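You operate a simulated robot arm through the tools that you are given. There is no shell and no other tool. Be economical: measure what you need, move in short steps, check, and stop when the job is done.

The job below is to be done with a simulated two-armed robot. You get a single attempt, and the scene is never put back.

Task
Take the purple tag from the small grey tag rack and leave it in the green tray. Then take the orange tag from the small grey tag rack and put it in the green crate. Then put the steel plug with green bands from the top of the green bench on the upper shelf of the green bench. Keep to this order.

Only the result counts: the job must be done as asked and must still hold three seconds after the hand-in. Knocking over, shifting, dropping, spilling or breaking anything else fails it.

Robot
Two 7-joint arms with fingered hands on one trunk, on a base that drives. Base frame: it is fixed to the floor where the robot stands at the start and does not move with it; the origin is under the middle of the robot, x ahead of it, y to its left, z up. Readings come in m, rad, newtons and seconds.
The left shoulder is at the start at [0.043, 0.268, 1.433], the right one opposite. With the tool pointing down near the work surface each hand reaches from about 0.1 to 0.54 m from the robot's upright axis, wherever it stands, measured 20 degrees to its own side. Places, roughly: green crate [1, -3, 0.25]; green tray (35x19x8 cm) [0.1, 2.2, 0.3]; steel plug with green bands [-1.5, -0.5, 1]; upper shelf of the green bench [-1.4, -0.2, 0.4]. Payload 5 kg a hand.
Tool frame (each hand has its own): the origin (TCP) lies between the finger pads and is the grasp point; the fingertips stand 0.052 m ahead of it; z points along the fingers, y is the line along which they close. Largest opening 0.176 m; the body of the gripper starts 0.061 m behind the TCP. The gripper is a hand of 5 fingers: y runs from the thumb to the fingers, the wrist lies at [-0.026, -0.151, -0.269] in the tool frame, and closing takes about 1.5 s.
Orientation is that of the tool frame in the base frame, as a unit quaternion [x, y, z, w]. With the fingers straight down and the wrist toward the robot, the tool's x, y and z point along [0, 1, 0], [1, 0, 0] and [0, 0, -1] of the base frame.

Tools
- The arms move only by the tool apply_moves. It takes "left_motion", "right_motion" or both (then of equal length, played together; a hand with none holds still); each is a list of rows, each a list of 2 entries, a list of its own where there are three numbers: the shift along the tool's x, y, z in m, then the turn, a rotation vector about the tool's x, y, z in rad. In form: [[[x, y, z], [ax, ay, az]], ...]. A call has 1 to 8 rows; each row is the pose to reach, as a shift and turn from the pose commanded when the call began, along the tool's axes at that moment. "left_grip" and "right_grip" are, for a hand that has rows, the closure, from 0 (fully open) to 1 (shut), set as the call begins (left out, the last holds). Each row takes 0.2 s and may step no farther than 0.05 m and 0.15 rad from the row before; otherwise, or with a gripper value out of range, the whole call is refused. A pose out of reach is approached as far as the arm can. The call stops where the force on the tool passes 40 N (or 10 N more than at its start, if that is more) or the arm is blocked; 0.2 s more then pass. Each finger travels about 0.108 m/s and halts on what it meets, pressing with about 30 N; the grip force reading is that of the motor and also rises with nothing between the fingers. The clock runs only during rows and for 0.2 s after the last one: add rows that repeat a pose to give the fingers time. The reply holds the time, the measured pose of the TCP, the force on the tool along the base axes, the opening and the grip force, in the units named above and with some noise, with the torque about the TCP (base axes, N m) and any sound that the robot's microphone picked up.
- Cameras (640 x 400 px; columns grow to the right, rows downward): "scene" is now at [0.0694, -0.0581, 1.6223]; the picture's right is [-0.85, -0.53, 0.01], its down [-0.48, 0.75, -0.46] and it looks along [0.23, -0.40, -0.89] (base axes); focal length 214 px, centre (320, 200). "left" rides on the left gripper at [-0.102, -0.142, -0.203] in its tool frame; the picture's right is [-0.79, -0.29, 0.54], its down [0.56, -0.70, 0.44] and it looks along [0.25, 0.65, 0.72] (tool axes); focal length 275 px, centre (320, 200). "right" rides on the right gripper at [0.102, -0.142, -0.203] in its tool frame; the picture's right is [-0.79, 0.29, -0.54], its down [-0.56, -0.70, 0.44] and it looks along [-0.25, 0.65, 0.72] (tool axes); focal length 275 px, centre (320, 200). There is no depth. A picture from a camera that has moved, and an enlarged one, comes with that camera's place and axes in the base frame and with its lens. The place of the scene camera against the robot may be out by one fixed shift of up to 0.012 m in any direction.
- get_image(camera): a new picture of that camera. It takes no simulated time.
- lift_body(by): slides the trunk up (or, below 0, down) by that many m; the arms and the scene camera ride with it, the base frame stays. It gives what a move gives, with no picture.
- roll_base(legs): drives the robot by 1 to 6 legs, each [ahead, turn to the left] in m and rad, along the robot's own axes; the way and the turn of a leg run together, so that a leg with both is an arc; at most 1.5 m and 3.142 rad a leg. The arms and the cameras ride along, it lands a little off, and it stops where it bumps. It gives what a move gives.
- curl_fingers(index, middle, ring, little, thumb_bend, thumb_turn, hand): sets how far each is bent, from 0 (flat) to 100 (curled in); at 30 the hand is open as for a grip, at 70 the pads meet at the TCP. One left out holds its place. A second passes; each finger stops where it meets its share of the squeeze, and holds until it gets a number again. A gripper value or a shape takes the hand back. It gives what a move gives, with no picture; readings hold the bend of each and the force on index, middle, ring, little, thumb and palm. thumb_turn goes from beside the hand (0) to across from the fingers (100), as for a grip.
- hand_shape(shape, hand): the hand has 5 fingers and takes this shape, open, in about a second: jaw (thumb against the fingers, like two jaws); tri (thumb and two fingers); tip (a fingertip pinch); poke (one finger out to press); point (the index stretched); flat (the hand flat); cup (the hand cupped); fist (a fist). The gripper value then closes the fingers along that shape, each until it touches; the sizes above hold for jaw. It gives what a move gives, with no picture.
- turn_head(pan, tilt): turns the head with the scene camera to pan (to the left, within 1.396 rad either way) and tilt (down, from -0.506 to 1.204), counted from straight ahead of the robot. It gives what a move gives.
- close_up(camera, box): a new picture of the part [left, top, right, bottom] of that camera's present view, enlarged. It takes no simulated time.
- sign_off(): hands the job in; it is judged then, once.

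Go step by step. Nothing tells you exact positions but the pictures and the camera data: compare them with the known pose of the tool, close in by small moves and look again before you grip or let go. The budget is 165 turns and 122 pictures, counting those below and the enlarged ones. Unless the task says otherwise, let go and move clear before handing in, and close with one line.

The tools are called as name(argument=value, ...) on one line, values as JSON. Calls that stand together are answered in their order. apply_moves: Moves the arms, as the interface text tells. Its arguments: {"type":"object","properties":{"left_motion":{"type":"array","items":{"type":"array"}},"left_grip":{"type":"number"},"right_motion":{"type":"array","items":{"type":"array"}},"right_grip":{"type":"number"}},"required":[]} The other tools are called the same way: lift_body (by) slides the trunk up or down; hand_shape (shape, hand) gives the hand a shape; curl_fingers (index, middle, ring, little, thumb_bend, thumb_turn, hand) moves the fingers one by one; roll_base (legs) drives the base; turn_head (pan, tilt) turns the head that bears the scene camera; get_image (camera) takes a picture; close_up (camera, box) takes an enlarged picture of a part of a camera's view; sign_off () hands the job in.

At the start:

```text
time_s: 0.0
left_tcp_pos: [0.66, -0.0543, 1.1315]
left_tool_rot: [0.707, 0.707, 0.0, 0.0]
left_wrist_force: [0.2, -0.5, 0.3]
left_moment: [-0.03, -0.03, 0.02]
left_width: 0.1757
left_grasp_force: 0.1
left_shape: jaw
left_bend: [30.0, 30.0, 30.0, 30.0, 30.0, 98.0]
left_finger forces: [0.0, 0.0, 0.0, 0.0, 0.1, 0.0]
right_tcp_pos: [0.6097, -0.6729, 1.1998]
right_tool_rot: [0.707, 0.707, 0.0, 0.0]
right_wrist_force: [-0.5, -0.8, -0.5]
right_moment: [-0.02, 0.03, 0.0]
right_width: 0.1758
right_grasp_force: 0.1
right_shape: jaw
right_bend: [30.0, 30.0, 30.0, 30.0, 30.0, 98.0]
right_finger forces: [0.0, 0.1, 0.1, 0.0, 0.0, 0.1]
trunk travel left (down, up): [-0.592, 0.209]
robot x, y, heading: [-0.0026, -0.001, 0.004]
head pan, tilt: [-1.012, 1.086]
```

scene: 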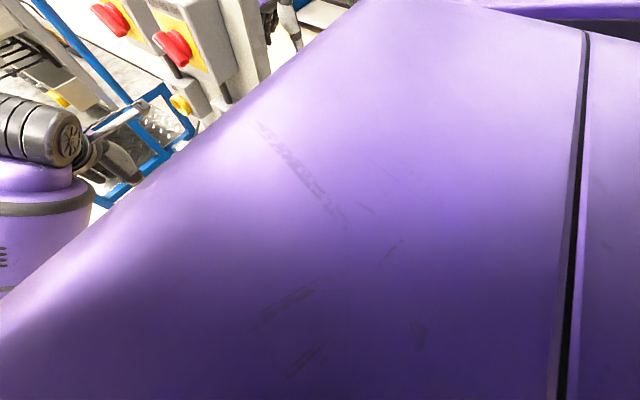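
right: 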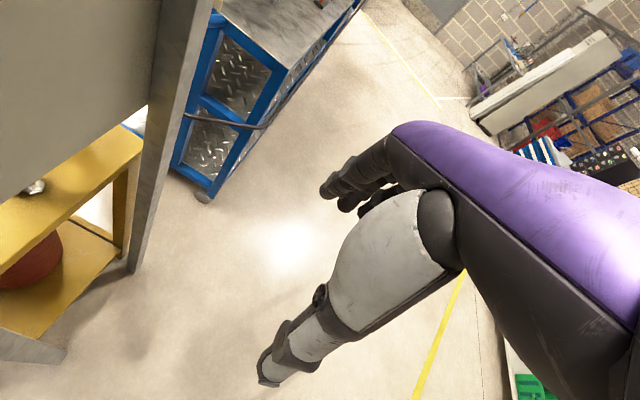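
left: 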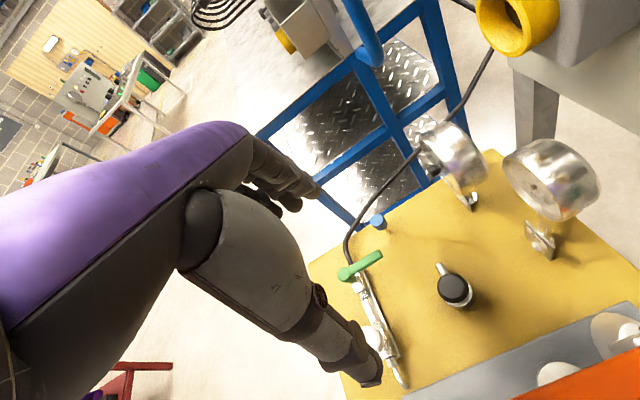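

The cameras show a workshop with a yellow-topped bench ahead of the robot and no tag rack in view yet. I'll look around with the head to find it.

turn_head(pan=0, tilt=0.5)

get_image(camera="scene")

turn_head(pan=1.3, tilt=0.4)

get_image(camera="scene")

turn_head(pan=-1.3, tilt=0.4)

get_image(camera="scene")

```text
time_s: 1.3
left_tcp_pos: [0.6449, -0.0587, 1.1437]
left_tool_rot: [0.71, 0.704, 0.004, 0.013]
left_wrist_force: [0.4, 0.0, 1.0]
left_moment: [0.03, -0.12, 0.02]
left_width: 0.1758
left_grasp_force: 0.2
left_shape: jaw
left_bend: [30.0, 30.0, 30.0, 30.0, 30.0, 98.0]
left_finger forces: [0.0, 0.1, 0.0, 0.0, 0.0, 0.0]
right_tcp_pos: [0.5933, -0.6723, 1.2065]
right_tool_rot: [0.707, 0.707, 0.005, 0.004]
right_wrist_force: [-0.5, 0.8, 0.4]
right_moment: [-0.04, -0.15, -0.05]
right_width: 0.1759
right_grasp_force: 0.0
right_shape: jaw
right_bend: [30.0, 30.0, 30.0, 30.0, 30.0, 98.0]
right_finger forces: [0.1, 0.0, 0.1, 0.0, 0.0, 0.0]
trunk travel left (down, up): [-0.592, 0.209]
robot x, y, heading: [0.0001, -0.0023, -0.004]
head pan, tilt: [0.0, 0.499]
```

```text
118 pictures are left
camera scene: at [0.125, -0.0039, 1.6685], right [0.0, -1.0, 0.0], down [-0.49, 0.0, -0.87], along [0.87, 0.0, -0.49], focal length 214 px, centre (320, 200)
```

scene: 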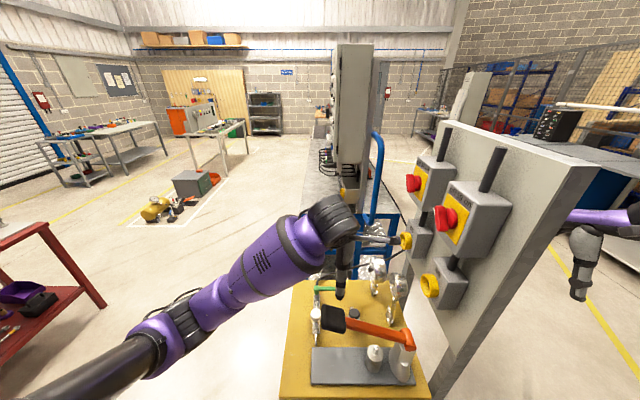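

```text
time_s: 2.7
left_tcp_pos: [0.6461, -0.0597, 1.1418]
left_tool_rot: [0.71, 0.704, 0.003, 0.011]
left_wrist_force: [-0.4, 0.2, -0.6]
left_moment: [0.0, 0.0, 0.02]
left_width: 0.1761
left_grasp_force: 0.1
left_shape: jaw
left_bend: [30.0, 30.0, 30.0, 30.0, 30.0, 98.0]
left_finger forces: [0.0, 0.0, 0.0, 0.0, 0.0, 0.1]
right_tcp_pos: [0.594, -0.6716, 1.2071]
right_tool_rot: [0.707, 0.707, 0.004, 0.004]
right_wrist_force: [0.1, 0.2, 0.0]
right_moment: [0.02, 0.0, -0.02]
right_width: 0.1756
right_grasp_force: 0.1
right_shape: jaw
right_bend: [30.0, 30.0, 30.0, 30.0, 30.0, 98.0]
right_finger forces: [0.0, 0.0, 0.1, 0.0, 0.0, 0.0]
trunk travel left (down, up): [-0.592, 0.209]
robot x, y, heading: [0.0019, -0.001, 0.002]
head pan, tilt: [1.3, 0.4]
```

```text
117 pictures are left
camera scene: at [0.0609, 0.0856, 1.6784], right [0.96, -0.27, -0.01], down [-0.12, -0.37, -0.92], along [0.24, 0.89, -0.39], focal length 214 px, centre (320, 200)
```

scene: 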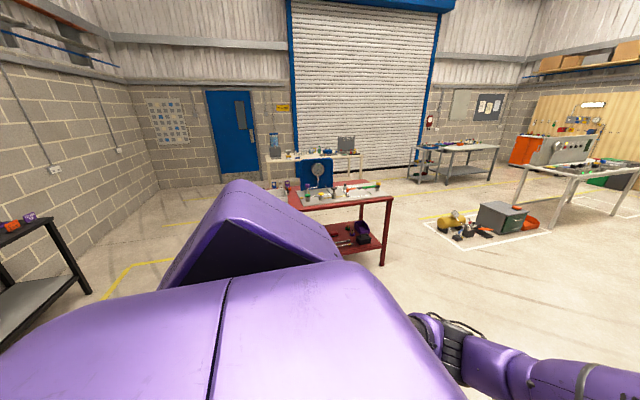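

```text
time_s: 5.1
left_tcp_pos: [0.6471, -0.0591, 1.1427]
left_tool_rot: [0.71, 0.704, 0.003, 0.012]
left_wrist_force: [-0.3, 0.1, -0.6]
left_moment: [-0.04, 0.01, 0.0]
left_width: 0.1761
left_grasp_force: 0.1
left_shape: jaw
left_bend: [30.0, 30.0, 30.0, 30.0, 30.0, 98.0]
left_finger forces: [0.1, 0.0, 0.0, 0.0, 0.1, 0.0]
right_tcp_pos: [0.5941, -0.6716, 1.2064]
right_tool_rot: [0.707, 0.707, 0.004, 0.004]
right_wrist_force: [0.0, 0.3, 0.1]
right_moment: [0.0, -0.04, 0.05]
right_width: 0.1757
right_grasp_force: 0.0
right_shape: jaw
right_bend: [30.0, 30.0, 30.0, 30.0, 30.0, 98.0]
right_finger forces: [0.1, 0.1, 0.0, 0.0, 0.1, 0.1]
trunk travel left (down, up): [-0.592, 0.209]
robot x, y, heading: [-0.0006, 0.003, -0.002]
head pan, tilt: [-1.3, 0.4]
```

```text
116 pictures are left
camera scene: at [0.0611, -0.0931, 1.6784], right [-0.96, -0.27, 0.01], down [-0.12, 0.38, -0.92], along [0.24, -0.89, -0.39], focal length 214 px, centre (320, 200)
```

scene: 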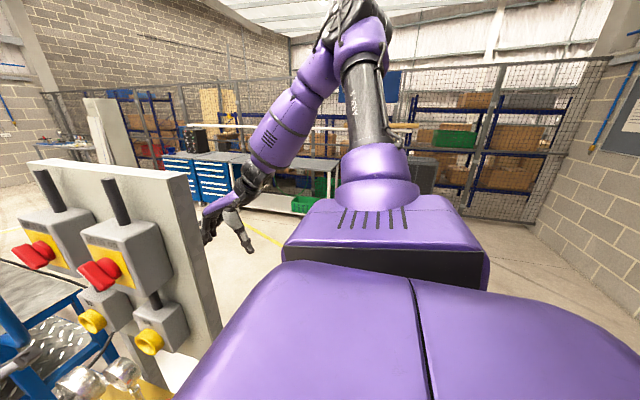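

The robot stands close to a yellow bench and a lockout panel; a red table is to the left and a crate sits near a conveyor to the right. I'll zoom in to find the tag rack.

close_up(camera="scene", box=[160, 120, 320, 220])

turn_head(pan=1.0, tilt=0.4)

close_up(camera="scene", box=[100, 120, 340, 270])

turn_head(pan=1.396, tilt=0.3)

get_image(camera="scene")

```text
4.00 times, centred on (240, 170) of scene
camera zoom: at [0.0611, -0.0931, 1.6784], right [-0.96, -0.27, 0.01], down [-0.12, 0.38, -0.92], along [0.24, -0.89, -0.39], focal length 858 px, centre (640, 320)
```

zoom: 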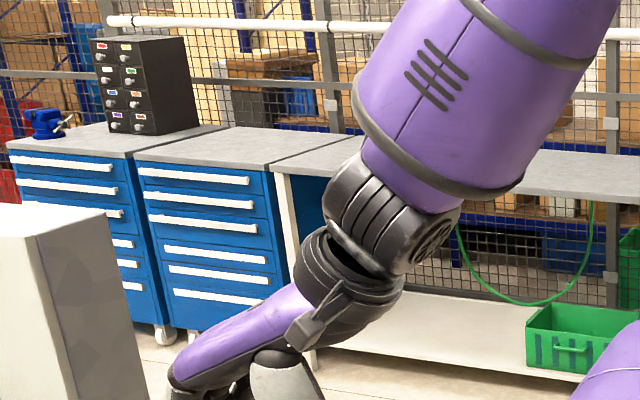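

```text
time_s: 7.2
left_tcp_pos: [0.6476, -0.0593, 1.1424]
left_tool_rot: [0.71, 0.704, 0.003, 0.012]
left_wrist_force: [-1.0, 0.6, -0.4]
left_moment: [0.02, -0.01, -0.02]
left_width: 0.1759
left_grasp_force: 0.1
left_shape: jaw
left_bend: [30.0, 30.0, 30.0, 30.0, 30.0, 98.0]
left_finger forces: [0.0, 0.0, 0.1, 0.1, 0.0, 0.0]
right_tcp_pos: [0.5941, -0.6718, 1.2065]
right_tool_rot: [0.707, 0.707, 0.005, 0.004]
right_wrist_force: [0.9, 1.1, 0.4]
right_moment: [-0.01, 0.0, 0.01]
right_width: 0.1758
right_grasp_force: 0.2
right_shape: jaw
right_bend: [30.0, 30.0, 30.0, 30.0, 30.0, 98.0]
right_finger forces: [0.1, 0.0, 0.0, 0.0, 0.0, 0.0]
trunk travel left (down, up): [-0.592, 0.209]
robot x, y, heading: [0.0023, 0.0018, 0.0]
head pan, tilt: [1.0, 0.4]
```

```text
2.67 times, centred on (220, 195) of scene
camera zoom: at [0.0864, 0.0741, 1.678], right [0.84, -0.54, -0.01], down [-0.22, -0.33, -0.92], along [0.49, 0.78, -0.4], focal length 572 px, centre (587, 213)
```

zoom: 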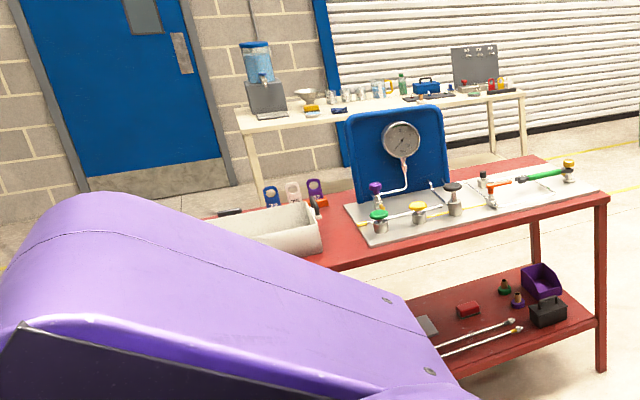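

```text
time_s: 8.1
left_tcp_pos: [0.6478, -0.059, 1.1424]
left_tool_rot: [0.71, 0.704, 0.003, 0.011]
left_wrist_force: [-0.1, -0.5, -0.4]
left_moment: [-0.01, 0.0, 0.01]
left_width: 0.1759
left_grasp_force: 0.0
left_shape: jaw
left_bend: [30.0, 30.0, 30.0, 30.0, 30.0, 98.0]
left_finger forces: [0.0, 0.0, 0.0, 0.0, 0.0, 0.0]
right_tcp_pos: [0.5958, -0.6724, 1.2066]
right_tool_rot: [0.707, 0.707, 0.005, 0.004]
right_wrist_force: [0.4, -0.3, -0.4]
right_moment: [-0.02, 0.0, 0.0]
right_width: 0.1756
right_grasp_force: 0.0
right_shape: jaw
right_bend: [30.0, 30.0, 30.0, 30.0, 30.0, 98.0]
right_finger forces: [0.0, 0.0, 0.0, 0.0, 0.1, 0.0]
trunk travel left (down, up): [-0.592, 0.209]
robot x, y, heading: [0.0026, -0.0026, 0.002]
head pan, tilt: [1.396, 0.3]
```

```text
113 pictures are left
camera scene: at [0.0528, 0.0881, 1.6877], right [0.98, -0.17, -0.01], down [-0.07, -0.29, -0.95], along [0.16, 0.94, -0.3], focal length 214 px, centre (320, 200)
```

scene: 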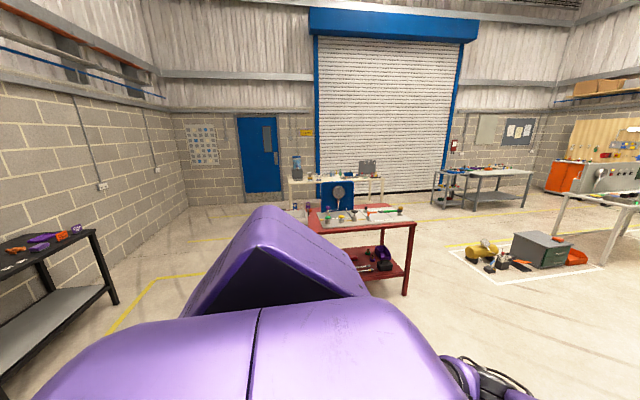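

The red table carries tags on top near a grey object, with the tray presumably on its lower shelf; a black table at far left also has purple and orange items. I'll zoom in on both, then back off from the bench.

close_up(camera="scene", box=[0, 215, 120, 290])

close_up(camera="scene", box=[280, 180, 440, 280])

roll_base(legs=[[-0.45, 0]])

```text
5.33 times, centred on (60, 252) of scene
camera zoom: at [0.0528, 0.0881, 1.6877], right [0.98, -0.17, -0.01], down [-0.07, -0.29, -0.95], along [0.16, 0.94, -0.3], focal length 1144 px, centre (1707, -80)
```

zoom: 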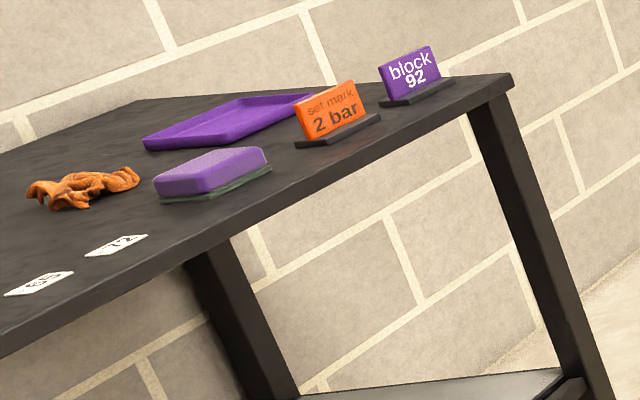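

```text
4.00 times, centred on (360, 230) of scene
camera zoom: at [0.0528, 0.0881, 1.6877], right [0.98, -0.17, -0.01], down [-0.07, -0.29, -0.95], along [0.16, 0.94, -0.3], focal length 858 px, centre (160, 80)
```

zoom: 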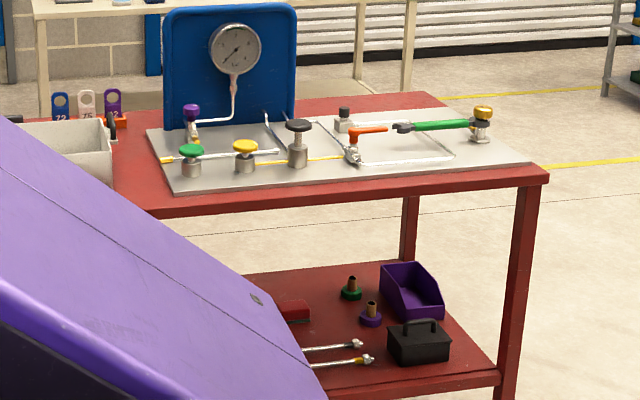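

```text
time_s: 10.9
left_tcp_pos: [0.2741, -0.0637, 1.1551]
left_tool_rot: [0.713, 0.701, 0.009, 0.01]
left_wrist_force: [0.6, 0.2, -1.3]
left_moment: [-0.03, 0.07, -0.04]
left_width: 0.1757
left_grasp_force: 0.1
left_shape: jaw
left_bend: [30.0, 30.0, 30.0, 30.0, 30.0, 98.0]
left_finger forces: [0.1, 0.1, 0.0, 0.0, 0.0, 0.1]
right_tcp_pos: [0.2283, -0.6768, 1.2245]
right_tool_rot: [0.71, 0.704, 0.015, 0.014]
right_wrist_force: [2.5, -2.0, 1.9]
right_moment: [0.22, 0.15, 0.0]
right_width: 0.1759
right_grasp_force: 0.0
right_shape: jaw
right_bend: [30.0, 30.0, 30.0, 30.0, 30.0, 98.0]
right_finger forces: [0.0, 0.0, 0.0, 0.0, 0.0, 0.0]
trunk travel left (down, up): [-0.592, 0.209]
robot x, y, heading: [-0.3361, 0.0013, -0.003]
head pan, tilt: [1.396, 0.3]
stopped in leg 1: the force on the tool passed its limit at 87 N (the readings are from after the stop); the commanded pose is now the measured one
```

The drive stopped on a force reading after 0.34 m. I'll check from all cameras what was touched.

get_image(camera="right")

get_image(camera="left")

turn_head(pan=-0.5, tilt=0.6)

get_image(camera="scene")

```text
110 pictures are left
camera right: at [0.079, -0.5753, 1.4207], right [0.26, -0.79, 0.55], down [-0.69, -0.55, -0.47], along [0.68, -0.26, -0.69], focal length 275 px, centre (320, 200)
```

right: 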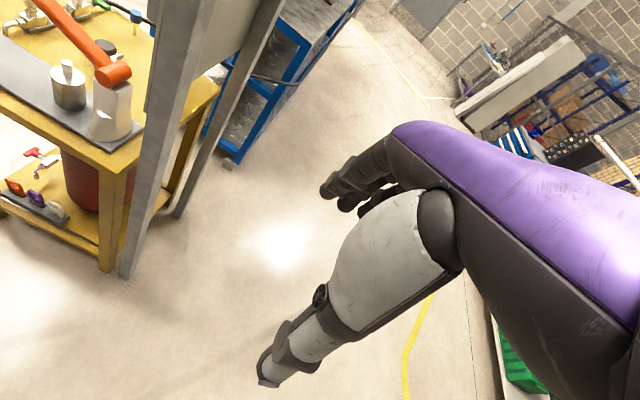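

```text
109 pictures are left
camera left: at [0.1262, -0.1625, 1.3539], right [-0.28, -0.79, -0.55], down [-0.68, 0.57, -0.46], along [0.67, 0.24, -0.7], focal length 275 px, centre (320, 200)
```

left: 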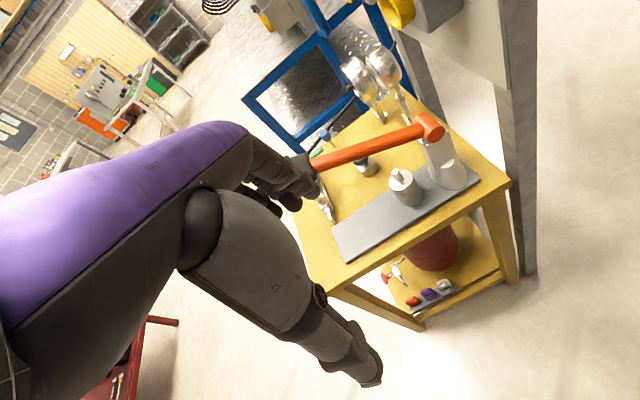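

```text
time_s: 12.8
left_tcp_pos: [0.2728, -0.0724, 1.1547]
left_tool_rot: [0.718, 0.696, 0.004, 0.017]
left_wrist_force: [-1.2, -0.5, 0.0]
left_moment: [0.06, 0.03, -0.02]
left_width: 0.176
left_grasp_force: 0.1
left_shape: jaw
left_bend: [30.0, 30.0, 30.0, 30.0, 30.0, 97.0]
left_finger forces: [0.0, 0.0, 0.0, 0.0, 0.0, 0.1]
right_tcp_pos: [0.2267, -0.6767, 1.2228]
right_tool_rot: [0.709, 0.705, 0.014, 0.014]
right_wrist_force: [0.3, -0.2, 0.2]
right_moment: [0.03, -0.02, 0.01]
right_width: 0.1763
right_grasp_force: 0.0
right_shape: jaw
right_bend: [30.0, 30.0, 30.0, 30.0, 30.0, 98.0]
right_finger forces: [0.1, 0.0, 0.0, 0.1, 0.1, 0.0]
trunk travel left (down, up): [-0.592, 0.209]
robot x, y, heading: [-0.3362, -0.0007, -0.01]
head pan, tilt: [-0.499, 0.6]
```

```text
108 pictures are left
camera scene: at [-0.2211, -0.0492, 1.6594], right [-0.48, -0.88, 0.01], down [-0.51, 0.27, -0.82], along [0.71, -0.4, -0.58], focal length 214 px, centre (320, 200)
```

scene: 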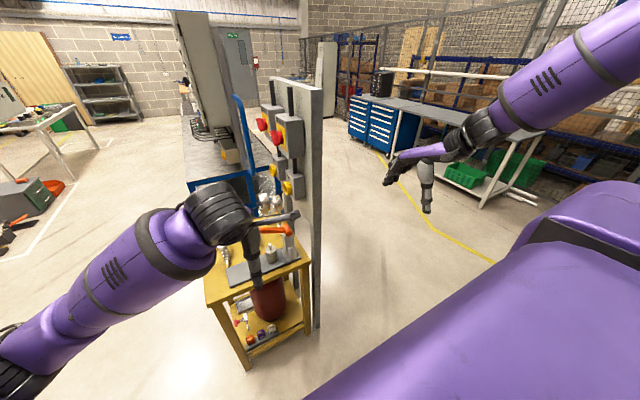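

I need a better look at the left hand and the orange-handled thing beside it.

close_up(camera="scene", box=[180, 170, 340, 270])

close_up(camera="left", box=[240, 80, 480, 230])

```text
4.00 times, centred on (260, 220) of scene
camera zoom: at [-0.2211, -0.0492, 1.6594], right [-0.48, -0.88, 0.01], down [-0.51, 0.27, -0.82], along [0.71, -0.4, -0.58], focal length 858 px, centre (560, 120)
```

zoom: 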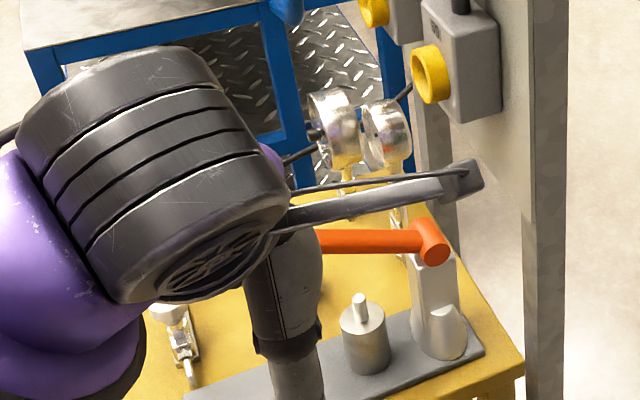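

```text
2.67 times, centred on (360, 155) of left
camera zoom: at [0.1224, -0.1649, 1.3544], right [-0.3, -0.79, -0.53], down [-0.67, 0.57, -0.47], along [0.68, 0.22, -0.7], focal length 734 px, centre (213, 320)
```

zoom: 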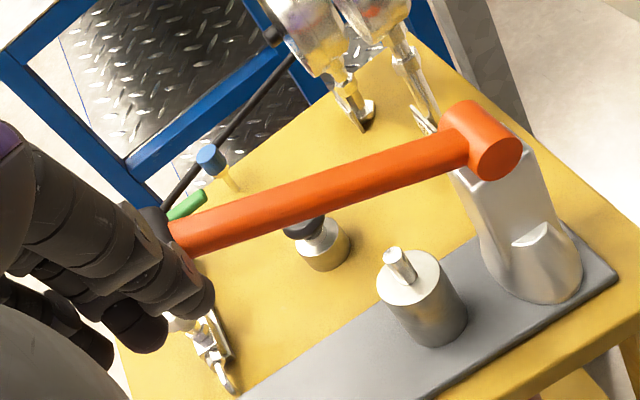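

The orange thing is a pump lever; it appears where it was and the hand is now clear of it. I'll tuck both arms in before turning.

apply_moves(left_motion=[[[0, -0.04, -0.02], [0, 0, 0]], [[0, -0.08, -0.04], [0, 0, 0]], [[0, -0.12, -0.06], [0, 0, 0]], [[0, -0.16, -0.08], [0, 0, 0]]], right_motion=[[[0, -0.04, 0], [0, 0, 0]], [[0, -0.08, 0], [0, 0, 0]], [[0, -0.12, 0], [0, 0, 0]], [[0, -0.16, 0], [0, 0, 0]]])

roll_base(legs=[[0, 0.8], [0, 0.75]])

turn_head(pan=0, tilt=0.4)

get_image(camera="scene")

```text
time_s: 13.8
left_tcp_pos: [0.1016, -0.0632, 1.2247]
left_tool_rot: [0.714, 0.7, 0.009, 0.006]
left_wrist_force: [-8.4, -0.1, -10.6]
left_moment: [-0.13, -0.94, 0.17]
left_width: 0.1757
left_grasp_force: 0.0
left_shape: jaw
left_bend: [30.0, 30.0, 30.0, 30.0, 30.0, 97.0]
left_finger forces: [0.1, 0.1, 0.0, 0.1, 0.0, 0.0]
right_tcp_pos: [0.0562, -0.6794, 1.2165]
right_tool_rot: [0.71, 0.704, 0.017, 0.016]
right_wrist_force: [-4.3, -1.0, -1.1]
right_moment: [0.21, -0.42, -0.09]
right_width: 0.1757
right_grasp_force: 0.1
right_shape: jaw
right_bend: [30.0, 30.0, 30.0, 30.0, 30.0, 98.0]
right_finger forces: [0.1, 0.1, 0.0, 0.0, 0.0, 0.1]
trunk travel left (down, up): [-0.592, 0.209]
robot x, y, heading: [-0.336, 0.0022, -0.008]
head pan, tilt: [-0.499, 0.6]
```

```text
time_s: 15.7
left_tcp_pos: [0.1014, 0.061, 1.2367]
left_tool_rot: [0.613, 0.79, 0.013, 0.017]
left_wrist_force: [-5.5, 3.0, -5.5]
left_moment: [-0.44, -0.68, 0.03]
left_width: 0.1758
left_grasp_force: 0.1
left_shape: jaw
left_bend: [30.0, 30.0, 30.0, 30.0, 30.0, 97.0]
left_finger forces: [0.0, 0.1, 0.0, 0.0, 0.0, 0.0]
right_tcp_pos: [0.232, -0.5353, 1.2292]
right_tool_rot: [0.604, 0.796, 0.029, 0.021]
right_wrist_force: [-1.0, -0.4, 0.9]
right_moment: [-0.06, -0.08, -0.07]
right_width: 0.176
right_grasp_force: 0.1
right_shape: jaw
right_bend: [30.0, 30.0, 30.0, 30.0, 30.0, 98.0]
right_finger forces: [0.0, 0.0, 0.0, 0.1, 0.1, 0.1]
trunk travel left (down, up): [-0.592, 0.209]
robot x, y, heading: [-0.3044, -0.0032, 0.182]
head pan, tilt: [-0.499, 0.6]
stopped in leg 1: the robot was blocked; the commanded pose is now the measured one
```

```text
time_s: 16.6
left_tcp_pos: [0.1044, 0.061, 1.2373]
left_tool_rot: [0.612, 0.79, 0.014, 0.018]
left_wrist_force: [-0.3, -0.2, -0.5]
left_moment: [-0.02, -0.05, 0.0]
left_width: 0.176
left_grasp_force: 0.0
left_shape: jaw
left_bend: [30.0, 30.0, 30.0, 30.0, 30.0, 97.0]
left_finger forces: [0.0, 0.0, 0.0, 0.0, 0.0, 0.0]
right_tcp_pos: [0.2323, -0.5375, 1.2268]
right_tool_rot: [0.604, 0.797, 0.029, 0.019]
right_wrist_force: [-0.7, 0.0, 0.0]
right_moment: [0.02, -0.06, -0.02]
right_width: 0.176
right_grasp_force: 0.0
right_shape: jaw
right_bend: [30.0, 30.0, 30.0, 30.0, 30.0, 98.0]
right_finger forces: [0.0, 0.0, 0.0, 0.0, 0.0, 0.0]
trunk travel left (down, up): [-0.592, 0.209]
robot x, y, heading: [-0.3025, -0.0019, 0.178]
head pan, tilt: [0.0, 0.4]
```

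```text
105 pictures are left
camera scene: at [-0.1794, 0.018, 1.6774], right [0.18, -0.98, 0.0], down [-0.4, -0.07, -0.92], along [0.9, 0.16, -0.4], focal length 214 px, centre (320, 200)
```

scene: 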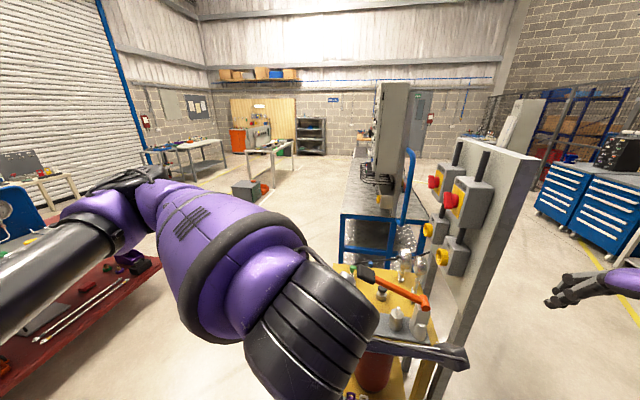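

The turn was blocked, most likely by the base's rear corner against something behind. I'll move forward a little and look behind me as far as the head turns.

roll_base(legs=[[0.2, 0]])

turn_head(pan=-1.396, tilt=0.9)

get_image(camera="scene")

turn_head(pan=1.396, tilt=0.9)

get_image(camera="scene")

```text
time_s: 18.6
left_tcp_pos: [0.308, 0.0987, 1.2383]
left_tool_rot: [0.611, 0.792, 0.014, 0.017]
left_wrist_force: [1.6, 1.7, -1.1]
left_moment: [-0.08, 0.15, -0.09]
left_width: 0.1756
left_grasp_force: 0.2
left_shape: jaw
left_bend: [30.0, 30.0, 30.0, 30.0, 30.0, 98.0]
left_finger forces: [0.0, 0.1, 0.0, 0.0, 0.0, 0.0]
right_tcp_pos: [0.4372, -0.4992, 1.2267]
right_tool_rot: [0.603, 0.797, 0.027, 0.021]
right_wrist_force: [2.0, 0.8, 0.3]
right_moment: [-0.06, 0.12, 0.06]
right_width: 0.176
right_grasp_force: 0.1
right_shape: jaw
right_bend: [30.0, 30.0, 30.0, 30.0, 30.0, 98.0]
right_finger forces: [0.0, 0.0, 0.1, 0.0, 0.0, 0.0]
trunk travel left (down, up): [-0.592, 0.209]
robot x, y, heading: [-0.0995, 0.0354, 0.183]
head pan, tilt: [0.0, 0.4]
```

```text
time_s: 20.1
left_tcp_pos: [0.2888, 0.0895, 1.2388]
left_tool_rot: [0.616, 0.788, 0.005, 0.023]
left_wrist_force: [2.2, 1.1, 0.0]
left_moment: [-0.06, 0.23, -0.07]
left_width: 0.1759
left_grasp_force: 0.0
left_shape: jaw
left_bend: [30.0, 30.0, 30.0, 30.0, 30.0, 97.0]
left_finger forces: [0.0, 0.1, 0.1, 0.0, 0.0, 0.1]
right_tcp_pos: [0.4224, -0.5015, 1.2302]
right_tool_rot: [0.602, 0.797, 0.032, 0.025]
right_wrist_force: [1.2, -0.3, -0.8]
right_moment: [-0.04, 0.24, 0.07]
right_width: 0.176
right_grasp_force: 0.1
right_shape: jaw
right_bend: [30.0, 30.0, 30.0, 30.0, 30.0, 97.0]
right_finger forces: [0.1, 0.0, 0.0, 0.1, 0.0, 0.0]
trunk travel left (down, up): [-0.592, 0.209]
robot x, y, heading: [-0.1045, 0.0344, 0.181]
head pan, tilt: [-1.396, 0.901]
```

```text
104 pictures are left
camera scene: at [-0.039, -0.0314, 1.6354], right [-0.94, -0.35, 0.02], down [-0.28, 0.73, -0.62], along [0.21, -0.58, -0.79], focal length 214 px, centre (320, 200)
```

scene: 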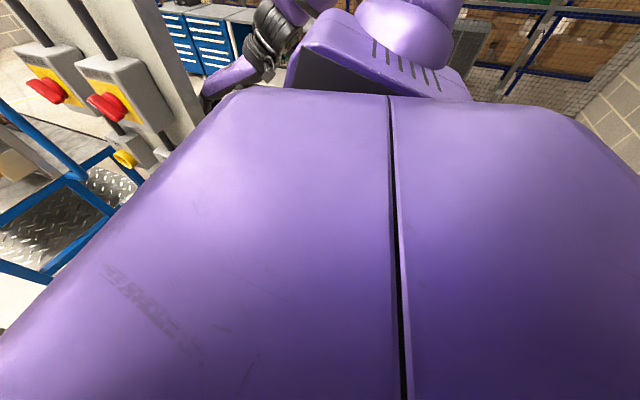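

```text
time_s: 22.6
left_tcp_pos: [0.2874, 0.0881, 1.2403]
left_tool_rot: [0.616, 0.787, 0.006, 0.024]
left_wrist_force: [0.0, 0.2, 0.8]
left_moment: [-0.03, 0.01, -0.01]
left_width: 0.1757
left_grasp_force: 0.1
left_shape: jaw
left_bend: [30.0, 30.0, 30.0, 30.0, 30.0, 97.0]
left_finger forces: [0.1, 0.0, 0.0, 0.0, 0.0, 0.0]
right_tcp_pos: [0.4197, -0.5025, 1.2319]
right_tool_rot: [0.603, 0.797, 0.033, 0.024]
right_wrist_force: [0.0, 0.0, -0.5]
right_moment: [-0.02, 0.0, 0.01]
right_width: 0.1759
right_grasp_force: 0.1
right_shape: jaw
right_bend: [30.0, 30.0, 30.0, 30.0, 30.0, 97.0]
right_finger forces: [0.0, 0.0, 0.0, 0.0, 0.1, 0.1]
trunk travel left (down, up): [-0.592, 0.209]
robot x, y, heading: [-0.101, 0.0339, 0.182]
head pan, tilt: [1.396, 0.901]
```

```text
103 pictures are left
camera scene: at [-0.0691, 0.1141, 1.6355], right [1.0, 0.01, -0.01], down [0.0, -0.79, -0.62], along [-0.02, 0.62, -0.79], focal length 214 px, centre (320, 200)
```

scene: 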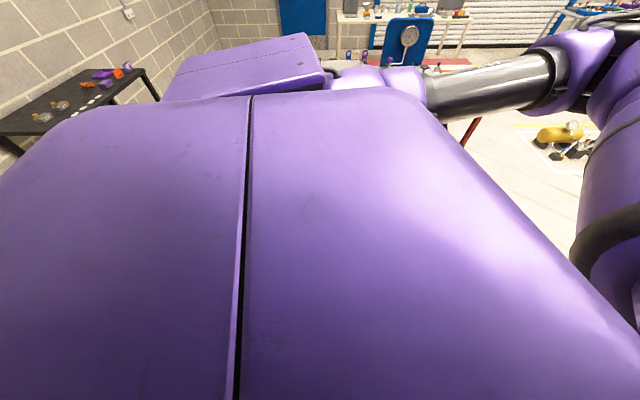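

There's room here now; I'll turn left in place toward the red table.

roll_base(legs=[[0, 0.7], [0, 0.69]])

turn_head(pan=0, tilt=0.4)

get_image(camera="scene")

turn_head(pan=1.2, tilt=0.5)

get_image(camera="scene")

```text
time_s: 24.0
left_tcp_pos: [0.252, 0.1323, 1.2523]
left_tool_rot: [0.559, 0.828, 0.035, 0.028]
left_wrist_force: [-1.1, -3.2, 0.7]
left_moment: [0.47, -0.12, 0.13]
left_width: 0.1759
left_grasp_force: 0.0
left_shape: jaw
left_bend: [30.0, 30.0, 30.0, 30.0, 30.0, 98.0]
left_finger forces: [0.1, 0.1, 0.0, 0.1, 0.0, 0.0]
right_tcp_pos: [0.4693, -0.4453, 1.2466]
right_tool_rot: [0.558, 0.827, 0.067, 0.028]
right_wrist_force: [38.2, -20.0, -3.9]
right_moment: [2.46, 4.59, -1.11]
right_width: 0.1762
right_grasp_force: 0.0
right_shape: jaw
right_bend: [30.0, 30.0, 30.0, 30.0, 30.0, 98.0]
right_finger forces: [0.0, 0.0, 0.1, 0.0, 0.0, 36.2]
trunk travel left (down, up): [-0.592, 0.209]
robot x, y, heading: [-0.1014, 0.0347, 0.318]
head pan, tilt: [1.396, 0.901]
stopped in leg 1: the force on the tool passed its limit at 56 N (the readings are from after the stop); the commanded pose is now the measured one
```

```text
time_s: 25.5
left_tcp_pos: [0.2532, 0.1321, 1.252]
left_tool_rot: [0.559, 0.828, 0.035, 0.027]
left_wrist_force: [0.6, -0.4, 0.4]
left_moment: [0.1, 0.02, 0.05]
left_width: 0.176
left_grasp_force: 0.0
left_shape: jaw
left_bend: [30.0, 30.0, 30.0, 30.0, 30.0, 98.0]
left_finger forces: [0.0, 0.0, 0.0, 0.0, 0.0, 0.0]
right_tcp_pos: [0.4661, -0.4471, 1.2432]
right_tool_rot: [0.557, 0.828, 0.062, 0.028]
right_wrist_force: [8.9, -56.9, -29.8]
right_moment: [5.91, 1.11, -0.21]
right_width: 0.1762
right_grasp_force: 0.2
right_shape: jaw
right_bend: [30.0, 30.0, 30.0, 30.0, 30.0, 98.0]
right_finger forces: [0.0, 0.0, 0.0, 0.0, 0.0, 53.8]
trunk travel left (down, up): [-0.592, 0.209]
robot x, y, heading: [-0.1062, 0.0357, 0.317]
head pan, tilt: [0.0, 0.4]
```

```text
102 pictures are left
camera scene: at [0.021, 0.0625, 1.6772], right [0.31, -0.95, -0.01], down [-0.38, -0.12, -0.92], along [0.87, 0.29, -0.4], focal length 214 px, centre (320, 200)
```

scene: 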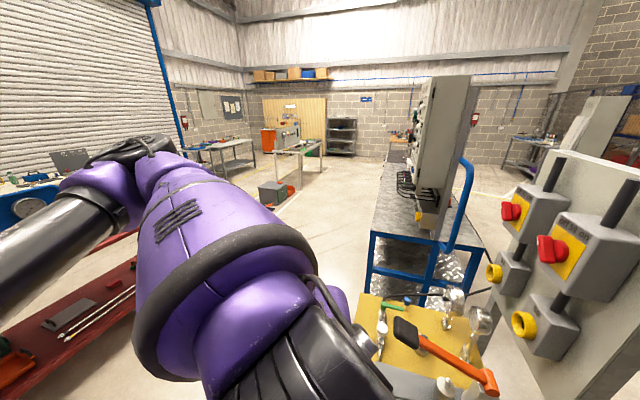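

```text
time_s: 26.9
left_tcp_pos: [0.25, 0.1336, 1.2502]
left_tool_rot: [0.56, 0.828, 0.027, 0.028]
left_wrist_force: [-0.2, 3.1, -0.5]
left_moment: [-0.26, -0.07, -0.08]
left_width: 0.176
left_grasp_force: 0.0
left_shape: jaw
left_bend: [30.0, 30.0, 30.0, 30.0, 30.0, 97.0]
left_finger forces: [0.0, 0.0, 0.1, 0.1, 0.0, 0.0]
right_tcp_pos: [0.4665, -0.4489, 1.2443]
right_tool_rot: [0.56, 0.826, 0.053, 0.034]
right_wrist_force: [16.7, -55.4, 6.4]
right_moment: [6.8, 2.01, -0.59]
right_width: 0.1765
right_grasp_force: 0.1
right_shape: jaw
right_bend: [30.0, 30.0, 30.0, 30.0, 30.0, 98.0]
right_finger forces: [0.0, 0.0, 0.0, 0.0, 0.0, 56.7]
trunk travel left (down, up): [-0.592, 0.209]
robot x, y, heading: [-0.1064, 0.0368, 0.318]
head pan, tilt: [1.201, 0.499]
```

```text
101 pictures are left
camera scene: at [-0.064, 0.1304, 1.6696], right [1.0, -0.06, -0.01], down [-0.04, -0.48, -0.88], along [0.04, 0.88, -0.48], focal length 214 px, centre (320, 200)
```

scene: 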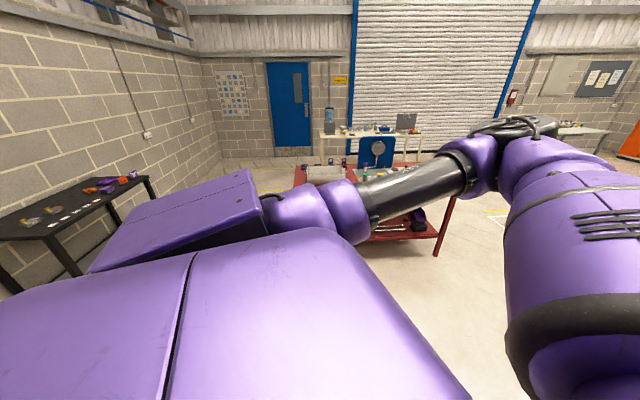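

The right hand is pressing on the edge of the upright panel. I'll turn back to release it and then draw the right arm in.

roll_base(legs=[[0, -0.2]])

get_image(camera="right")

```text
time_s: 27.8
left_tcp_pos: [0.2364, 0.1235, 1.2588]
left_tool_rot: [0.569, 0.82, 0.041, 0.035]
left_wrist_force: [-2.0, 0.8, 2.0]
left_moment: [-0.03, -0.15, 0.1]
left_width: 0.1758
left_grasp_force: 0.1
left_shape: jaw
left_bend: [30.0, 30.0, 30.0, 30.0, 30.0, 97.0]
left_finger forces: [0.0, 0.0, 0.1, 0.0, 0.0, 0.0]
right_tcp_pos: [0.4343, -0.4574, 1.2586]
right_tool_rot: [0.568, 0.819, 0.072, 0.034]
right_wrist_force: [-3.1, -5.0, 1.3]
right_moment: [0.55, -0.35, -0.11]
right_width: 0.1753
right_grasp_force: 0.0
right_shape: jaw
right_bend: [30.0, 30.0, 30.0, 30.0, 30.0, 98.0]
right_finger forces: [4.0, 0.0, 0.1, 0.0, 0.1, 0.1]
trunk travel left (down, up): [-0.592, 0.209]
robot x, y, heading: [-0.1064, 0.034, 0.295]
head pan, tilt: [1.201, 0.499]
stopped in leg 1: the robot was blocked; the commanded pose is now the measured one
```

```text
100 pictures are left
camera right: at [0.2402, -0.4282, 1.4376], right [0.47, -0.68, 0.56], down [-0.39, -0.73, -0.56], along [0.79, 0.05, -0.61], focal length 275 px, centre (320, 200)
```

right: 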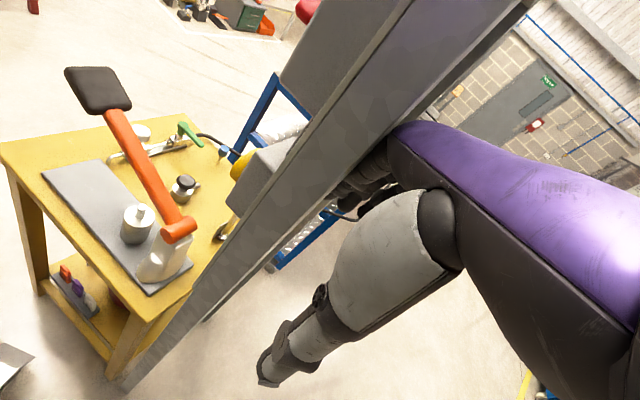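

The right hand sits just to the right of the panel's edge; also, on the yellow bench's lower shelf I see a small grey rack with orange, purple and white tags. I'll move the right hand away from the panel and back.

apply_moves(right_motion=[[[-0.04, 0, 0], [0, 0, 0]], [[-0.06, -0.03, 0], [0, 0, 0]], [[-0.07, -0.07, 0], [0, 0, 0]], [[-0.07, -0.11, -0.01], [0, 0, 0]], [[-0.07, -0.15, -0.02], [0, 0, 0]], [[-0.07, -0.19, -0.03], [0, 0, 0]], [[-0.07, -0.19, -0.03], [0, 0, 0]]])

get_image(camera="right")

```text
time_s: 29.0
left_tcp_pos: [0.2227, 0.1283, 1.2645]
left_tool_rot: [0.545, 0.836, 0.049, 0.038]
left_wrist_force: [0.0, -4.1, 2.4]
left_moment: [0.57, 0.05, 0.06]
left_width: 0.176
left_grasp_force: 0.0
left_shape: jaw
left_bend: [30.0, 30.0, 30.0, 30.0, 30.0, 97.0]
left_finger forces: [0.0, 0.0, 0.0, 0.0, 0.1, 0.0]
right_tcp_pos: [0.1864, -0.6321, 1.1302]
right_tool_rot: [0.567, 0.793, -0.177, -0.137]
right_wrist_force: [-0.4, -4.6, -0.3]
right_moment: [0.49, -0.09, -0.28]
right_width: 0.1757
right_grasp_force: 0.1
right_shape: jaw
right_bend: [30.0, 30.0, 30.0, 30.0, 30.0, 98.0]
right_finger forces: [0.0, 0.1, 0.1, 0.0, 0.0, 0.0]
right hand out of reach, approached as far as the arm can: row 6
trunk travel left (down, up): [-0.592, 0.209]
robot x, y, heading: [-0.1067, 0.0353, 0.292]
head pan, tilt: [1.201, 0.499]
stopped in row 6 (right hand): the force on the tool passed its limit at 62 N (the readings are from after the stop); the commanded pose is now the measured one
```

```text
99 pictures are left
camera right: at [0.118, -0.5523, 1.3765], right [0.72, -0.6, 0.35], down [-0.6, -0.79, -0.1], along [0.33, -0.14, -0.93], focal length 275 px, centre (320, 200)
```

right: 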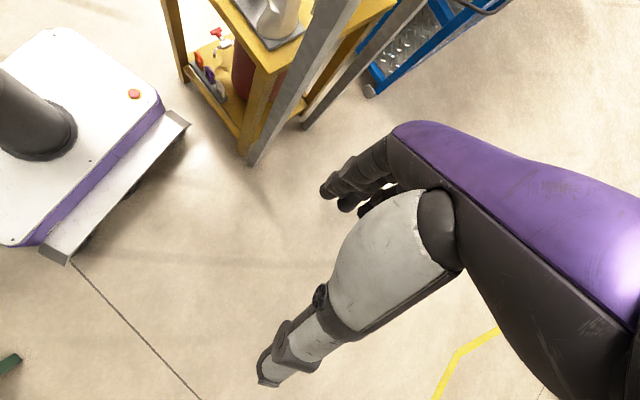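

The right hand is clear of the panel. I'll look closely at the rack on the yellow bench's lower shelf.

close_up(camera="right", box=[150, 0, 310, 100])

turn_head(pan=-0.3, tilt=1.1)

get_image(camera="scene")

```text
4.00 times, centred on (230, 50) of right
camera zoom: at [0.118, -0.5523, 1.3765], right [0.72, -0.6, 0.35], down [-0.6, -0.79, -0.1], along [0.33, -0.14, -0.93], focal length 1101 px, centre (680, 800)
```

zoom: 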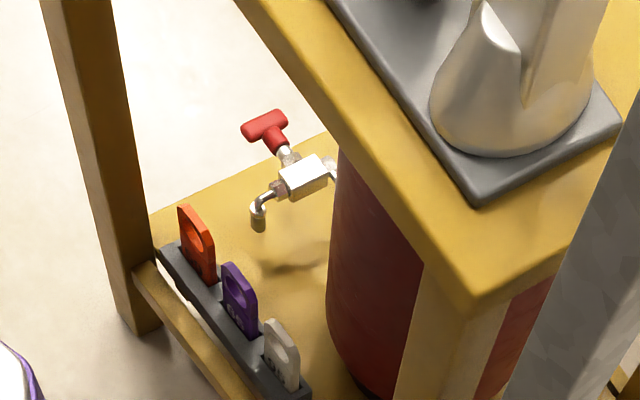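

```text
time_s: 30.6
left_tcp_pos: [0.2362, 0.1366, 1.2602]
left_tool_rot: [0.539, 0.84, 0.044, 0.035]
left_wrist_force: [-2.2, -0.5, 0.0]
left_moment: [0.02, -0.15, 0.02]
left_width: 0.1759
left_grasp_force: 0.0
left_shape: jaw
left_bend: [30.0, 30.0, 30.0, 30.0, 30.0, 98.0]
left_finger forces: [0.1, 0.0, 0.0, 0.0, 0.0, 0.0]
right_tcp_pos: [0.1989, -0.6228, 1.13]
right_tool_rot: [0.561, 0.796, -0.181, -0.139]
right_wrist_force: [0.1, -1.1, 0.1]
right_moment: [-0.01, -0.16, -0.03]
right_width: 0.1757
right_grasp_force: 0.1
right_shape: jaw
right_bend: [30.0, 30.0, 30.0, 30.0, 30.0, 98.0]
right_finger forces: [0.0, 0.0, 0.0, 0.0, 0.1, 0.0]
trunk travel left (down, up): [-0.592, 0.209]
robot x, y, heading: [-0.1069, 0.0318, 0.299]
head pan, tilt: [-0.3, 1.1]
```

```text
97 pictures are left
camera scene: at [-0.0107, 0.0413, 1.6212], right [0.0, -1.0, 0.0], down [-0.9, 0.0, -0.44], along [0.44, -0.01, -0.9], focal length 214 px, centre (320, 200)
```

scene: 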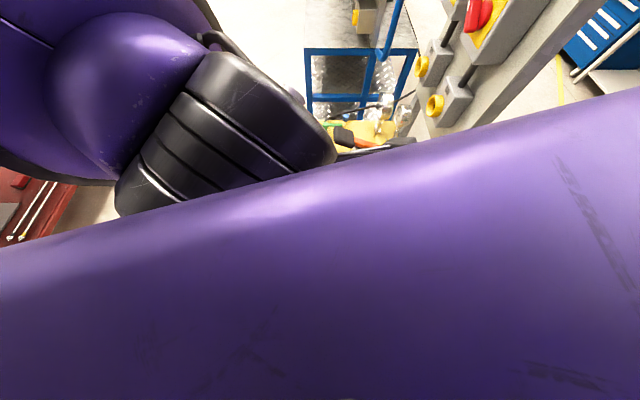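

The grey rack sits at about (0.45, -0.07, 0.27) on the yellow bench's lower shelf, with tags orange, purple and white from left to right. I'll turn slightly right and approach so the left hand can reach it.

roll_base(legs=[[0, -0.5], [0.06, 0]])

turn_head(pan=0, tilt=1.0)

get_image(camera="scene")

get_image(camera="left")

```text
time_s: 31.4
left_tcp_pos: [0.2328, 0.1414, 1.2635]
left_tool_rot: [0.52, 0.852, 0.049, 0.034]
left_wrist_force: [-1.3, -2.6, 0.7]
left_moment: [0.3, -0.15, 0.13]
left_width: 0.1759
left_grasp_force: 0.1
left_shape: jaw
left_bend: [30.0, 30.0, 30.0, 30.0, 30.0, 98.0]
left_finger forces: [0.0, 0.0, 0.0, 0.1, 0.0, 0.0]
right_tcp_pos: [0.1678, -0.6462, 1.1198]
right_tool_rot: [0.551, 0.79, -0.226, -0.148]
right_wrist_force: [-1.3, -3.7, -1.2]
right_moment: [0.39, -0.1, -0.18]
right_width: 0.176
right_grasp_force: 0.1
right_shape: jaw
right_bend: [30.0, 30.0, 30.0, 30.0, 30.0, 98.0]
right_finger forces: [0.0, 0.0, 0.0, 0.0, 0.0, 0.2]
trunk travel left (down, up): [-0.592, 0.209]
robot x, y, heading: [-0.1045, 0.036, 0.293]
head pan, tilt: [-0.3, 1.1]
stopped in leg 1: the force on the tool passed its limit at 156 N (the readings are from after the stop); the commanded pose is now the measured one
```

```text
time_s: 32.1
left_tcp_pos: [0.2372, 0.1515, 1.2609]
left_tool_rot: [0.509, 0.859, 0.044, 0.032]
left_wrist_force: [2.1, 2.9, -0.3]
left_moment: [-0.28, 0.22, -0.07]
left_width: 0.1757
left_grasp_force: 0.0
left_shape: jaw
left_bend: [30.0, 30.0, 30.0, 30.0, 30.0, 98.0]
left_finger forces: [0.0, 0.0, 0.0, 0.0, 0.1, 0.0]
right_tcp_pos: [0.1764, -0.6365, 1.1214]
right_tool_rot: [0.54, 0.798, -0.226, -0.145]
right_wrist_force: [2.0, 1.5, -0.1]
right_moment: [-0.18, 0.19, 0.1]
right_width: 0.1761
right_grasp_force: 0.0
right_shape: jaw
right_bend: [30.0, 30.0, 30.0, 30.0, 30.0, 98.0]
right_finger forces: [0.0, 0.0, 0.0, 0.0, 0.0, 0.1]
trunk travel left (down, up): [-0.592, 0.209]
robot x, y, heading: [-0.1058, 0.0366, 0.298]
head pan, tilt: [0.0, 1.0]
```

```text
96 pictures are left
camera scene: at [-0.0012, 0.0652, 1.6271], right [0.29, -0.96, 0.0], down [-0.81, -0.25, -0.53], along [0.5, 0.15, -0.85], focal length 214 px, centre (320, 200)
```

scene: 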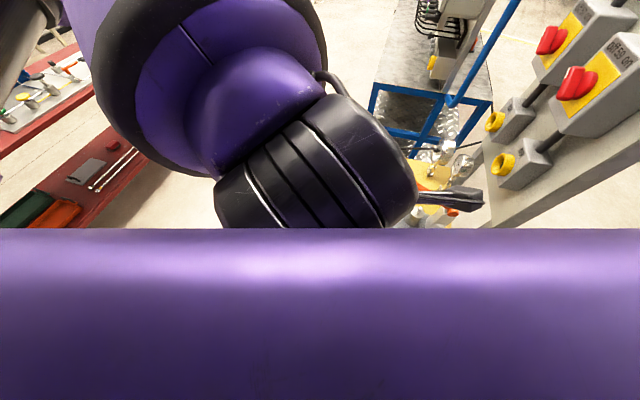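

```text
95 pictures are left
camera left: at [0.1433, -0.0139, 1.4471], right [0.18, -0.81, -0.56], down [-0.84, 0.17, -0.52], along [0.52, 0.56, -0.64], focal length 275 px, centre (320, 200)
```

left: 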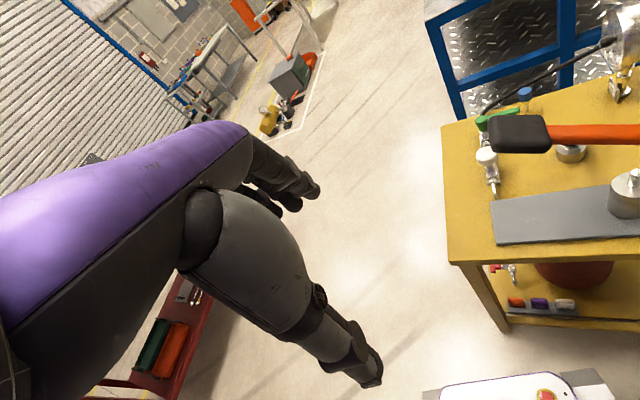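

The arms are folded too close to the chest, which probably causes the blocks; the left camera also shows the green tray on the red table's lower shelf. I'll ease both arms forward and out, and level the right hand.

apply_moves(left_motion=[[[0.03, 0.03, 0], [0, 0, 0]], [[0.06, 0.06, 0], [0, 0, 0]], [[0.08, 0.09, 0], [0, 0, 0]], [[0.1, 0.12, 0], [0, 0, 0]], [[0.1, 0.12, 0], [0, 0, 0]]], right_motion=[[[0, 0.02, -0.025], [-0.13, 0, 0]], [[0, 0.04, -0.05], [-0.26, 0, 0]], [[0, 0.06, -0.075], [-0.39, 0, 0]], [[0, 0.08, -0.1], [-0.52, 0, 0]], [[0, 0.08, -0.1], [-0.52, 0, 0]]])

roll_base(legs=[[0, -0.5]])

```text
time_s: 32.9
left_tcp_pos: [0.2647, 0.219, 1.2884]
left_tool_rot: [0.526, 0.848, 0.06, 0.043]
left_wrist_force: [-0.9, -1.3, -0.5]
left_moment: [0.07, -0.22, 0.04]
left_width: 0.1761
left_grasp_force: 0.0
left_shape: jaw
left_bend: [30.0, 30.0, 30.0, 30.0, 30.0, 98.0]
left_finger forces: [0.0, 0.0, 0.1, 0.0, 0.0, 0.0]
left hand out of reach, approached as far as the arm can: row 1, 2, 3
right_tcp_pos: [0.2707, -0.5867, 1.1114]
right_tool_rot: [0.561, 0.824, -0.063, -0.043]
right_wrist_force: [0.7, -5.9, 3.2]
right_moment: [0.54, -0.01, -0.1]
right_width: 0.1758
right_grasp_force: 0.1
right_shape: jaw
right_bend: [30.0, 30.0, 30.0, 30.0, 30.0, 98.0]
right_finger forces: [0.1, 0.1, 0.0, 0.0, 0.1, 0.0]
right hand out of reach, approached as far as the arm can: row 1, 2, 3
trunk travel left (down, up): [-0.592, 0.209]
robot x, y, heading: [-0.1023, 0.038, 0.294]
head pan, tilt: [0.0, 1.0]
stopped in row 3 (right hand): the force on the tool passed its limit at 81 N (the readings are from after the stop); the commanded pose is now the measured one
```

```text
time_s: 33.9
left_tcp_pos: [0.2571, 0.2037, 1.2948]
left_tool_rot: [0.536, 0.842, 0.063, 0.019]
left_wrist_force: [31.2, 22.6, 15.9]
left_moment: [-2.77, 5.28, -0.83]
left_width: 0.1758
left_grasp_force: 0.0
left_shape: jaw
left_bend: [30.0, 30.0, 30.0, 30.0, 29.0, 98.0]
left_finger forces: [0.1, 0.1, 0.0, 0.0, 0.1, 0.0]
right_tcp_pos: [0.2362, -0.6247, 1.1021]
right_tool_rot: [0.535, 0.828, -0.163, -0.025]
right_wrist_force: [-69.4, -15.8, -9.7]
right_moment: [-0.78, 0.17, 0.63]
right_width: 0.1756
right_grasp_force: 0.0
right_shape: jaw
right_bend: [30.0, 30.0, 30.0, 31.0, 29.0, 97.0]
right_finger forces: [0.1, 0.0, 0.0, 0.0, 0.0, 0.1]
trunk travel left (down, up): [-0.592, 0.209]
robot x, y, heading: [-0.1066, 0.036, 0.274]
head pan, tilt: [0.0, 1.0]
stopped in leg 1: the force on the tool passed its limit at 143 N (the readings are from after the stop); the commanded pose is now the measured one
```

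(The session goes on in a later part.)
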